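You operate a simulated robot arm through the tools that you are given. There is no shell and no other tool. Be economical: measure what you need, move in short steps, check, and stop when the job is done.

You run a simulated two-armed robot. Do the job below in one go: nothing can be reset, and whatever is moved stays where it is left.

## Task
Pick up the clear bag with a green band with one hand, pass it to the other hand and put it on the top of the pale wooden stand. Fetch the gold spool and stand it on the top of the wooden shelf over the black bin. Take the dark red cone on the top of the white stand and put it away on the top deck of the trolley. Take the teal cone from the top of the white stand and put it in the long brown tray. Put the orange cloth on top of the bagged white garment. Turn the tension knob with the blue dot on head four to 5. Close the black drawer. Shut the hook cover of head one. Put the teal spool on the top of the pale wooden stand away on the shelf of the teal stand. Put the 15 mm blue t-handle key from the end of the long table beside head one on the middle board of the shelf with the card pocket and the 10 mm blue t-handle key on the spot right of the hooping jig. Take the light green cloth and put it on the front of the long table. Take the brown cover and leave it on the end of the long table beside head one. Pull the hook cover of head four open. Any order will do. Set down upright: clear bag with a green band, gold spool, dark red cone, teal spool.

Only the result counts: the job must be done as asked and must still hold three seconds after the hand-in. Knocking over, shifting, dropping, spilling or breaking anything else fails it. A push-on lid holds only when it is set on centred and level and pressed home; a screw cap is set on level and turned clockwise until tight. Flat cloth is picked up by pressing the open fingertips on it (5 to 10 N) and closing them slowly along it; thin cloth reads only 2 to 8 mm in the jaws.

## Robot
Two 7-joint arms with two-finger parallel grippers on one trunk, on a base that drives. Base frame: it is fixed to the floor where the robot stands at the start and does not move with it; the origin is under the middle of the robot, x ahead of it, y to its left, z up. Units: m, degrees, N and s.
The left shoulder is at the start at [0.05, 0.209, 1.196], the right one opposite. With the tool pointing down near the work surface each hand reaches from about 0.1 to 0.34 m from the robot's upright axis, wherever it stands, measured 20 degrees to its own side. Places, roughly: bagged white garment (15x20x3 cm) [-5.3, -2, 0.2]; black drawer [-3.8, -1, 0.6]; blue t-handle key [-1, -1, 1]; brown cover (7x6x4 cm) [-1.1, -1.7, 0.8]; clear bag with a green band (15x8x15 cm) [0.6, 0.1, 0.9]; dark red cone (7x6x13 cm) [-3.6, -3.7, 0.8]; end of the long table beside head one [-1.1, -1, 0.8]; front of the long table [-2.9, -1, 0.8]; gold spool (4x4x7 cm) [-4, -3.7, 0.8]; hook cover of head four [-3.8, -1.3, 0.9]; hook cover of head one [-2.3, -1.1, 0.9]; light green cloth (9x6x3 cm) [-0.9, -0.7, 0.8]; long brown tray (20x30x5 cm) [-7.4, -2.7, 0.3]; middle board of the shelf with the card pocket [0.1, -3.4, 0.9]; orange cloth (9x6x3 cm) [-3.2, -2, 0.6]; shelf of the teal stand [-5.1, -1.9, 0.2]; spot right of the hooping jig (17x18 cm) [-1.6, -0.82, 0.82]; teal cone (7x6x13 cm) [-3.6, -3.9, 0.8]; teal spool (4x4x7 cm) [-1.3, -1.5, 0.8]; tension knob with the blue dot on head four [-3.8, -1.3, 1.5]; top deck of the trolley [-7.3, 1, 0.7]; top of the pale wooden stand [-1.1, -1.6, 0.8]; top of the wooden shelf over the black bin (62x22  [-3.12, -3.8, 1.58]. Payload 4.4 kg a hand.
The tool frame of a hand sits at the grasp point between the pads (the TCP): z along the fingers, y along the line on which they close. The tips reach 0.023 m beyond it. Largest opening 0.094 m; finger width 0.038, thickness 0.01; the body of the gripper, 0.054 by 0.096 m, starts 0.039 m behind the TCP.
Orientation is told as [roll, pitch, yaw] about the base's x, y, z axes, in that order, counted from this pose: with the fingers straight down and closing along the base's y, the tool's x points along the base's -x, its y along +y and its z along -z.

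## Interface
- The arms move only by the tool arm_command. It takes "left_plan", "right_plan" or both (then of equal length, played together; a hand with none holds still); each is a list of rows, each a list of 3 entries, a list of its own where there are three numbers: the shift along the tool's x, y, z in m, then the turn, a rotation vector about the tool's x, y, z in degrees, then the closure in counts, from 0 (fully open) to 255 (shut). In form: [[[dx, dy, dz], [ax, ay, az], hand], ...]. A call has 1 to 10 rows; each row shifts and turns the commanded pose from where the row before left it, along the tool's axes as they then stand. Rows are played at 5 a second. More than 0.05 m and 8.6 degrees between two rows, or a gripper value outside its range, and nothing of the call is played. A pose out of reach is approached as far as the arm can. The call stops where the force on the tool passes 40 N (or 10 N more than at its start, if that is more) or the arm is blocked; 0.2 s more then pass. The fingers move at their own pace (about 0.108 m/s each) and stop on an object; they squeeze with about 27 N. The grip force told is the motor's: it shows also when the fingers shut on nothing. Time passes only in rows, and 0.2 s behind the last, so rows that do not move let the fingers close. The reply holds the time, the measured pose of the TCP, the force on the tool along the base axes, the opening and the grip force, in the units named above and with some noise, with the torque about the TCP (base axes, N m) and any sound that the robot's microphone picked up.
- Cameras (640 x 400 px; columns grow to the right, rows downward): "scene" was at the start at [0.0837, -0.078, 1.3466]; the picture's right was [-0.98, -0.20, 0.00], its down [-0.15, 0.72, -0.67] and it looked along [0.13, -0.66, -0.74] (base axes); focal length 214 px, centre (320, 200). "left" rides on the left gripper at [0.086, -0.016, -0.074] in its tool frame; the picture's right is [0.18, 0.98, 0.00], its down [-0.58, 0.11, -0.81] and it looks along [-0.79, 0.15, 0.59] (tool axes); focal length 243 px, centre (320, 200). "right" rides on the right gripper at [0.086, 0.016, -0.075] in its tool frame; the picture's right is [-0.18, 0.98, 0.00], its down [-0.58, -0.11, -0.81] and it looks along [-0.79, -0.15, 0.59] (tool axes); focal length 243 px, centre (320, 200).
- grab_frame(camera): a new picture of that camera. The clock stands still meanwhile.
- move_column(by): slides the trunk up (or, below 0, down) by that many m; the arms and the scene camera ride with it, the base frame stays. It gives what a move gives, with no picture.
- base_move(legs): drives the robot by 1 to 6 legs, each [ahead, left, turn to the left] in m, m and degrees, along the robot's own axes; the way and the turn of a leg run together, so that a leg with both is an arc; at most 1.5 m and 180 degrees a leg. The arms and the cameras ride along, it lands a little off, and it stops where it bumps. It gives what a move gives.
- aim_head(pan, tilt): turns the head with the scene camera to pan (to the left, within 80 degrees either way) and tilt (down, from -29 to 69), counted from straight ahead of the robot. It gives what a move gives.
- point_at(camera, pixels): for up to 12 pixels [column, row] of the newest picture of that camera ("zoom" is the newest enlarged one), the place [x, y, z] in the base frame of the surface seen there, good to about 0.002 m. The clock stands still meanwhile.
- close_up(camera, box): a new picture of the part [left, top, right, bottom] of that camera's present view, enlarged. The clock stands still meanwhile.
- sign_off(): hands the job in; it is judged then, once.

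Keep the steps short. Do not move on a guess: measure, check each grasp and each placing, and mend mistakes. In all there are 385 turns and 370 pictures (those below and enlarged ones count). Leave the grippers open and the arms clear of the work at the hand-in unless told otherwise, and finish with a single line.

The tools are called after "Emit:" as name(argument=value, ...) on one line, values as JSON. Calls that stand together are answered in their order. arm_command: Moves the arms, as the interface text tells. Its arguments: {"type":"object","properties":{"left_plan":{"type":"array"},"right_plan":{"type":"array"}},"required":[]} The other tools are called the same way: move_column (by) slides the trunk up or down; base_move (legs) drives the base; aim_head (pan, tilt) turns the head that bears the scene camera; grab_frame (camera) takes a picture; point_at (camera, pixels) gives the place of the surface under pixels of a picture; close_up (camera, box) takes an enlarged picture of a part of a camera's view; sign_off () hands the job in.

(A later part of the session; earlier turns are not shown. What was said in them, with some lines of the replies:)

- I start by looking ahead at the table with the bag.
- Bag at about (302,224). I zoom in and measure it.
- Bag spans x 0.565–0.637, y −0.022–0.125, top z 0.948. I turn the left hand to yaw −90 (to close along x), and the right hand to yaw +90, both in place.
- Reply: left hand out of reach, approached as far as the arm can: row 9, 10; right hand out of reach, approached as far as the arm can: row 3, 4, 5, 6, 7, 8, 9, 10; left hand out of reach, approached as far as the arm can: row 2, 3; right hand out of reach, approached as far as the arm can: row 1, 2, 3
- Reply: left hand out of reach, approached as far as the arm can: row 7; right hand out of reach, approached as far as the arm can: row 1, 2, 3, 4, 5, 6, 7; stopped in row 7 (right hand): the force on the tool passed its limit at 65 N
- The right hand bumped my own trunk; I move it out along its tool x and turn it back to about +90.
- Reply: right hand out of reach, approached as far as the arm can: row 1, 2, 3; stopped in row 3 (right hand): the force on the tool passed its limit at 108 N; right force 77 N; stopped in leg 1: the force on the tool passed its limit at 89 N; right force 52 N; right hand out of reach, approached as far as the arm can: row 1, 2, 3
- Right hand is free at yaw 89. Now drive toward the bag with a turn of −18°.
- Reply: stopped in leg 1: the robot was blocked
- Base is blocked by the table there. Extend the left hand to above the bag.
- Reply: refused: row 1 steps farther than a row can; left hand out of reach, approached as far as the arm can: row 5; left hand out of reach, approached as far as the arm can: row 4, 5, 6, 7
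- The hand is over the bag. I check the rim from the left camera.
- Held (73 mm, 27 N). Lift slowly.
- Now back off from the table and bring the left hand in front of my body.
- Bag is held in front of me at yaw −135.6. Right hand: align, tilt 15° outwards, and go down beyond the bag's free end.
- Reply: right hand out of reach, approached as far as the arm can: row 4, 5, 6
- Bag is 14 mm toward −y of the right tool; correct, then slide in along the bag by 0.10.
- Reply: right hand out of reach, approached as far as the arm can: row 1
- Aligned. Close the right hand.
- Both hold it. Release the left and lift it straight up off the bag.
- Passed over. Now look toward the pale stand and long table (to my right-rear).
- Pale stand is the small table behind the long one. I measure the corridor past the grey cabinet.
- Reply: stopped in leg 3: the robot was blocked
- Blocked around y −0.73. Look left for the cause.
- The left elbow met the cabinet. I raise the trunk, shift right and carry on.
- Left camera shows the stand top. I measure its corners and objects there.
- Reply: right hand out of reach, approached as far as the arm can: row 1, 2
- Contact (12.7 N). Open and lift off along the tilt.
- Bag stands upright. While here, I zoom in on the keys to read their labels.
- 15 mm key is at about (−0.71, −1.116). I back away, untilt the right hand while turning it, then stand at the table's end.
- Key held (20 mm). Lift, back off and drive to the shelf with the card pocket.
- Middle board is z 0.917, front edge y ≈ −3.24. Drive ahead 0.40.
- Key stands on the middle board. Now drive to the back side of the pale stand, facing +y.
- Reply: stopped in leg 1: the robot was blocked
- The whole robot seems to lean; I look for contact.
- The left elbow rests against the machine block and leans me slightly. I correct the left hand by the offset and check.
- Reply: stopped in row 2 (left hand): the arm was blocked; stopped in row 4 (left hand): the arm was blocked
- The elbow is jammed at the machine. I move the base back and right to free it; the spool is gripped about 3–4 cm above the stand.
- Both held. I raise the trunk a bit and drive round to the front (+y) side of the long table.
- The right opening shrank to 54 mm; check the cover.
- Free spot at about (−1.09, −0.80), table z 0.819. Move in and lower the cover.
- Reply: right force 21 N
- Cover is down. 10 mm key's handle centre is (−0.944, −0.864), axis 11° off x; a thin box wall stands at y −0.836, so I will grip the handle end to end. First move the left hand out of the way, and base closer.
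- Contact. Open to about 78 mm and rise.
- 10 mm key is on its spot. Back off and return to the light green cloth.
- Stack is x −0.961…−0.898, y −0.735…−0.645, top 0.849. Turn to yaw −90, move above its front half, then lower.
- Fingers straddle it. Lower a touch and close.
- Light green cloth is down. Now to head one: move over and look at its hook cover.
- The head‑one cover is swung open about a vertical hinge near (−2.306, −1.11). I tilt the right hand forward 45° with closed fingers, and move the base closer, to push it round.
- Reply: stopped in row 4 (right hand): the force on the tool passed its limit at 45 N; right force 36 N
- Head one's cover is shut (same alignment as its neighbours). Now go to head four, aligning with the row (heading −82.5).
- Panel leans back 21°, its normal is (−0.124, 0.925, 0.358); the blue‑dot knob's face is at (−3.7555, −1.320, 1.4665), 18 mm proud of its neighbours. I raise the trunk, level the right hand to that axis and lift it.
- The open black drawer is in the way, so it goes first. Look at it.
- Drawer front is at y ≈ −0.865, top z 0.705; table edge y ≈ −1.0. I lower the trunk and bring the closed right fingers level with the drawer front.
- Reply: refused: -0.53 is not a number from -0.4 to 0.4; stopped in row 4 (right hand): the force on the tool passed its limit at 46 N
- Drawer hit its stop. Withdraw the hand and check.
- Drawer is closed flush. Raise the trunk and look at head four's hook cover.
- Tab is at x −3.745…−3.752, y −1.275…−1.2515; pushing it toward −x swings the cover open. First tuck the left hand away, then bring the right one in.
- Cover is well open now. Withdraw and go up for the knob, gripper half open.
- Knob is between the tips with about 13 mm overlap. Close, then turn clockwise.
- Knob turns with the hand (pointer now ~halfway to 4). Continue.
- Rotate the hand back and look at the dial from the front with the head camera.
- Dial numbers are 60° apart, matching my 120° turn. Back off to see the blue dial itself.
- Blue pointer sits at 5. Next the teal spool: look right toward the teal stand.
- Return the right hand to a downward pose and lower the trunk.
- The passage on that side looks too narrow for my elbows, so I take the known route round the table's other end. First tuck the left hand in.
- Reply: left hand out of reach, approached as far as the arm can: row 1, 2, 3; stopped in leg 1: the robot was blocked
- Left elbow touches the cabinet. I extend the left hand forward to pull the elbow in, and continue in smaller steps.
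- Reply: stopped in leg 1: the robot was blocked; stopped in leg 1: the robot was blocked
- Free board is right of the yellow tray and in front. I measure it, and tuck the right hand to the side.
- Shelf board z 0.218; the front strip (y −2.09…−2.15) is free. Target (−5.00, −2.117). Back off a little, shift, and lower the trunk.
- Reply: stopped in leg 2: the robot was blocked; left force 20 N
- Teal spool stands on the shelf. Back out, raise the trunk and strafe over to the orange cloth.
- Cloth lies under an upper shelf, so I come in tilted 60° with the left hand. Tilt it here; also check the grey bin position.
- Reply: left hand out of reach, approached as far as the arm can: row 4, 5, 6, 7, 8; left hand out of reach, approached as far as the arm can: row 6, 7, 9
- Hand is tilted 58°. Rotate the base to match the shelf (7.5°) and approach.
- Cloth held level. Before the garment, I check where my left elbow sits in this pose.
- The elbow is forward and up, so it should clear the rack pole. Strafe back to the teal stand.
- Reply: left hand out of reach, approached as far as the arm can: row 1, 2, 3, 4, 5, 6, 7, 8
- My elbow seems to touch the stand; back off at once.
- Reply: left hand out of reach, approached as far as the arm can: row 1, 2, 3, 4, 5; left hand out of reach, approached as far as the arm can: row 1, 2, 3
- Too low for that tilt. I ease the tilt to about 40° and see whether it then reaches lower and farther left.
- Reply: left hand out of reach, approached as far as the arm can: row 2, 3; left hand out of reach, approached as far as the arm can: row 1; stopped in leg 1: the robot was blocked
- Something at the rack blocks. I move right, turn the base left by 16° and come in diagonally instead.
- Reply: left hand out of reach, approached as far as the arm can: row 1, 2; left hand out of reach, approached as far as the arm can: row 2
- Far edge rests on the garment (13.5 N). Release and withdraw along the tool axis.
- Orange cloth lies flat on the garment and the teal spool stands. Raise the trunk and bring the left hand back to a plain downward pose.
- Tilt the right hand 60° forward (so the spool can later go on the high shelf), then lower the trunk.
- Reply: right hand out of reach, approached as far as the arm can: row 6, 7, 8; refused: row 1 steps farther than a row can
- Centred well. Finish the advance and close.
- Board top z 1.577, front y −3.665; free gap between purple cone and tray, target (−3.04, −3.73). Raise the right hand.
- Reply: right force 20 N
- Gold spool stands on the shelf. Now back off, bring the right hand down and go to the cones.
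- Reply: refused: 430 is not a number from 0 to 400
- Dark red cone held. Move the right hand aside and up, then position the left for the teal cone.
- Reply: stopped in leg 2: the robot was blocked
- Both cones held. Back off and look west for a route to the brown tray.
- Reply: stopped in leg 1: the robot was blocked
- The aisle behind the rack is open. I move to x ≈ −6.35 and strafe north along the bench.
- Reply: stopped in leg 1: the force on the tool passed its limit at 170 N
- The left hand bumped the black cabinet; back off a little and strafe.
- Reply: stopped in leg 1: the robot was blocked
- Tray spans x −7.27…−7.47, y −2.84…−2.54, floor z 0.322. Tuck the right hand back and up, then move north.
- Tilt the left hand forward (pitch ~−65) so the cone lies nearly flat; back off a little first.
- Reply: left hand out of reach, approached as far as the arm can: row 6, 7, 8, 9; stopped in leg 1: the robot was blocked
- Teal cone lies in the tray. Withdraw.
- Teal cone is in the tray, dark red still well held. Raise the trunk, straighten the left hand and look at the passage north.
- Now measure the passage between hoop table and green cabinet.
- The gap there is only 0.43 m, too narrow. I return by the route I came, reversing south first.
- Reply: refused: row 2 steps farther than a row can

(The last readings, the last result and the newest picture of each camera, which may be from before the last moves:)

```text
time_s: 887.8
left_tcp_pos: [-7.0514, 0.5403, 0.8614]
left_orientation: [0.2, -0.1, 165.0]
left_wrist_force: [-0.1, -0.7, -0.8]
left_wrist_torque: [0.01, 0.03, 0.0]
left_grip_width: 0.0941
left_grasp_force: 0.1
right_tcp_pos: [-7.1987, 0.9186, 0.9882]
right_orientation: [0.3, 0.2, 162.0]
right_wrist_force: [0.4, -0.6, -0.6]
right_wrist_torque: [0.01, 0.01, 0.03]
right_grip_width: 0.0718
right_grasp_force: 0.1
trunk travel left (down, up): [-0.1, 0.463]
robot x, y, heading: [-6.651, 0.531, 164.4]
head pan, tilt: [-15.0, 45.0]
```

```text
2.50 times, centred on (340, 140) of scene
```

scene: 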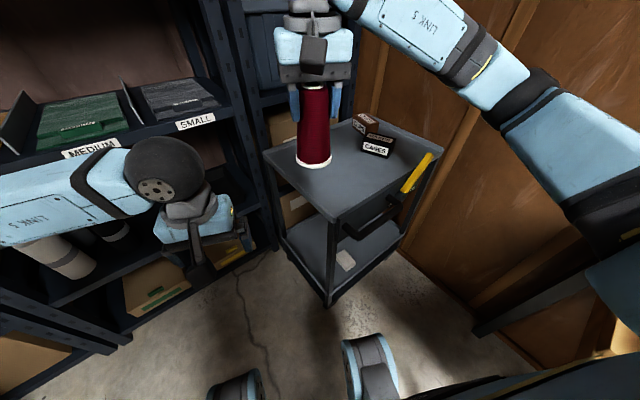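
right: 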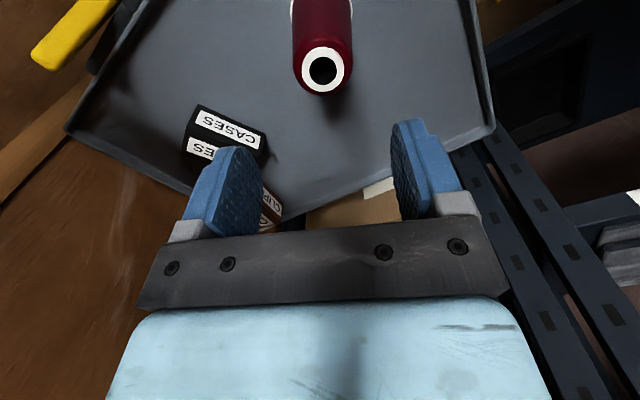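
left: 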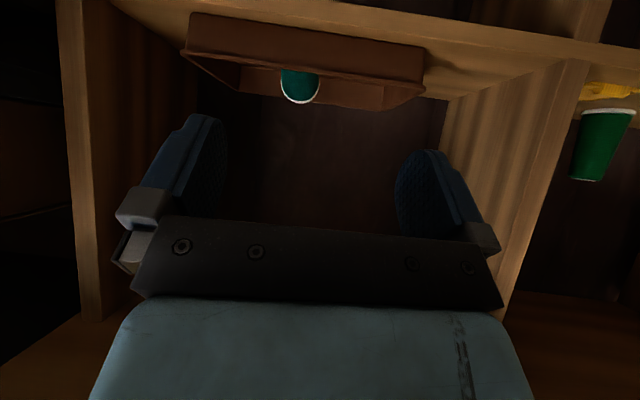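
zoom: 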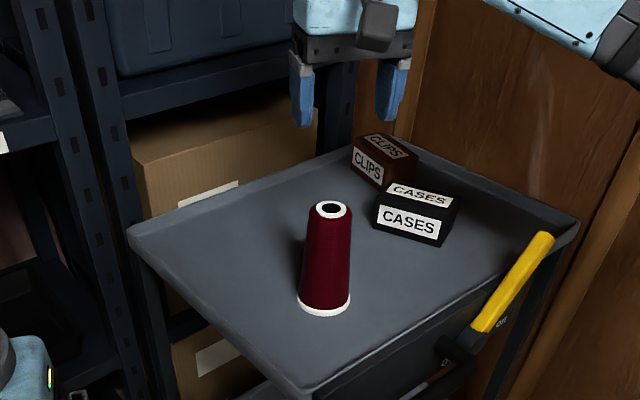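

Dark red cone stands upright. I clear the arms, open both hands and take a last look at the machine row.

Emit:
arm_command(right_plan=[[[0, 0, -0.04], [0, 0, 0], 0], [[0, 0, -0.04], [0, 0, 0], 0], [[0.04, 0, 0], [0, 0, 0], 0], [[0.04, 0, 0], [0, 0, 0], 0]], left_plan=[[[0, 0, -0.04], [0, 0, 0], 0], [[0.03, 0, -0.04], [0, 0, 0], 0], [[0.03, 0, -0.03], [0, 0, 0], 0], [[0, 0, 0], [0, 0, 0], 0]])

Emit:
base_move(legs=[[-0.25, 0, 0], [0, 0, 15], [-1.2, 0.3, 0], [-0.9, 0, 0]])

Emit:
aim_head(pan=70, tilt=25)

Emit:
grab_frame(camera="scene")

```text
time_s: 888.8
left_tcp_pos: [-6.9915, 0.5249, 0.9718]
left_orientation: [0.2, -0.1, 165.0]
left_wrist_force: [-0.8, 1.2, 0.5]
left_wrist_torque: [0.02, 0.01, -0.02]
left_grip_width: 0.0939
left_grasp_force: 0.0
right_tcp_pos: [-7.1253, 0.8942, 1.0695]
right_orientation: [0.5, 0.2, 161.9]
right_wrist_force: [0.3, -0.7, 0.2]
right_wrist_torque: [-0.01, 0.0, 0.05]
right_grip_width: 0.0939
right_grasp_force: 0.1
trunk travel left (down, up): [-0.1, 0.463]
robot x, y, heading: [-6.6462, 0.5337, 164.3]
head pan, tilt: [-15.0, 45.0]
```

```text
time_s: 901.7
left_tcp_pos: [-4.64, 0.0515, 0.971]
left_orientation: [0.2, -0.2, -179.8]
left_wrist_force: [0.6, 0.2, -0.2]
left_wrist_torque: [-0.06, -0.01, 0.02]
left_grip_width: 0.0938
left_grasp_force: 0.1
right_tcp_pos: [-4.8636, 0.3743, 1.069]
right_orientation: [0.3, 0.3, 177.2]
right_wrist_force: [0.3, 0.8, 0.5]
right_wrist_torque: [0.01, 0.01, 0.02]
right_grip_width: 0.0938
right_grasp_force: 0.0
trunk travel left (down, up): [-0.1, 0.463]
robot x, y, heading: [-4.3097, 0.1483, 179.4]
head pan, tilt: [-15.0, 45.0]
```

```text
time_s: 903.3
left_tcp_pos: [-4.6398, 0.051, 0.9718]
left_orientation: [0.1, -0.1, -179.8]
left_wrist_force: [-1.0, 0.2, 0.6]
left_wrist_torque: [0.0, -0.02, -0.01]
left_grip_width: 0.094
left_grasp_force: 0.0
right_tcp_pos: [-4.8644, 0.3733, 1.0686]
right_orientation: [0.5, 0.2, 177.2]
right_wrist_force: [0.2, 0.2, 0.3]
right_wrist_torque: [0.03, -0.02, 0.01]
right_grip_width: 0.094
right_grasp_force: 0.1
trunk travel left (down, up): [-0.1, 0.463]
robot x, y, heading: [-4.3103, 0.1468, 179.6]
head pan, tilt: [70.0, 25.0]
```

```text
111 pictures are left
```

scene: 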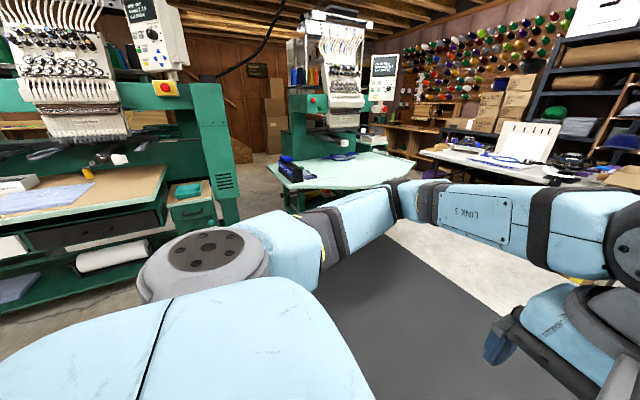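

Emit:
base_move(legs=[[0, 0, 90]])

Emit:
aim_head(pan=35, tilt=20)

Emit:
grab_frame(camera="scene")

Emit:
close_up(camera="scene", box=[60, 130, 320, 260])

```text
time_s: 907.5
left_tcp_pos: [-4.2093, -0.1807, 0.9707]
left_orientation: [0.2, -0.1, -89.1]
left_wrist_force: [-0.7, -0.5, 0.0]
left_wrist_torque: [0.0, 0.0, 0.01]
left_grip_width: 0.094
left_grasp_force: 0.1
right_tcp_pos: [-4.5309, -0.4086, 1.0689]
right_orientation: [0.4, 0.2, -92.2]
right_wrist_force: [0.5, -0.3, 0.0]
right_wrist_torque: [0.02, 0.01, -0.03]
right_grip_width: 0.0941
right_grasp_force: 0.2
trunk travel left (down, up): [-0.1, 0.463]
robot x, y, heading: [-4.3146, 0.1465, -89.7]
head pan, tilt: [70.0, 25.0]
```

```text
time_s: 908.6
left_tcp_pos: [-4.2096, -0.1811, 0.971]
left_orientation: [0.3, -0.1, -89.1]
left_wrist_force: [-0.1, -0.6, 0.3]
left_wrist_torque: [-0.01, 0.0, -0.01]
left_grip_width: 0.0939
left_grasp_force: 0.1
right_tcp_pos: [-4.5307, -0.4086, 1.068]
right_orientation: [0.3, 0.2, -92.3]
right_wrist_force: [-0.7, 0.2, 0.1]
right_wrist_torque: [-0.01, -0.01, 0.03]
right_grip_width: 0.0941
right_grasp_force: 0.1
trunk travel left (down, up): [-0.1, 0.463]
robot x, y, heading: [-4.3108, 0.1499, -89.7]
head pan, tilt: [35.0, 20.0]
```

```text
110 pictures are left
```

scene: 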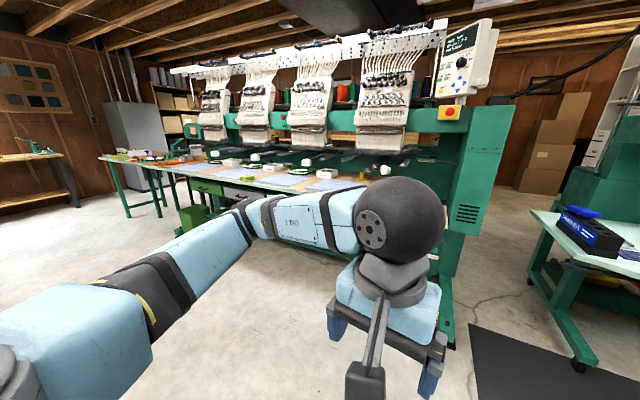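

```text
2.46 times, centred on (190, 195) of scene
```

zoom: 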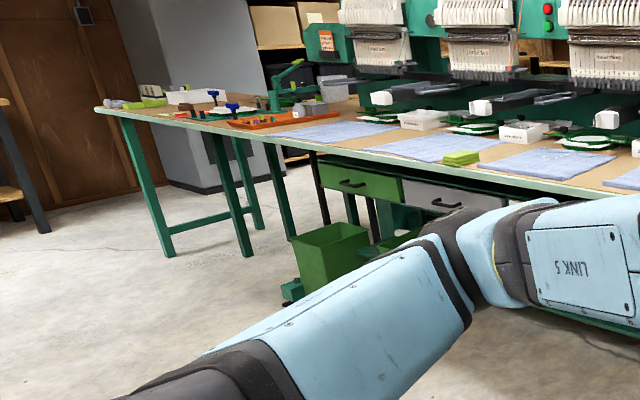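

Keys, cover, cloth, drawer and hook covers all look as set; both grippers are open and clear. Handing in.

Emit:
sign_off()

```text
The job is handed in.
```

Every item on the list was done and checked by camera or force reading before the hand-in, and both grippers were left open with the arms clear. On the way the base touched the white stand and an elbow pressed on the teal machine; nothing looked shifted.
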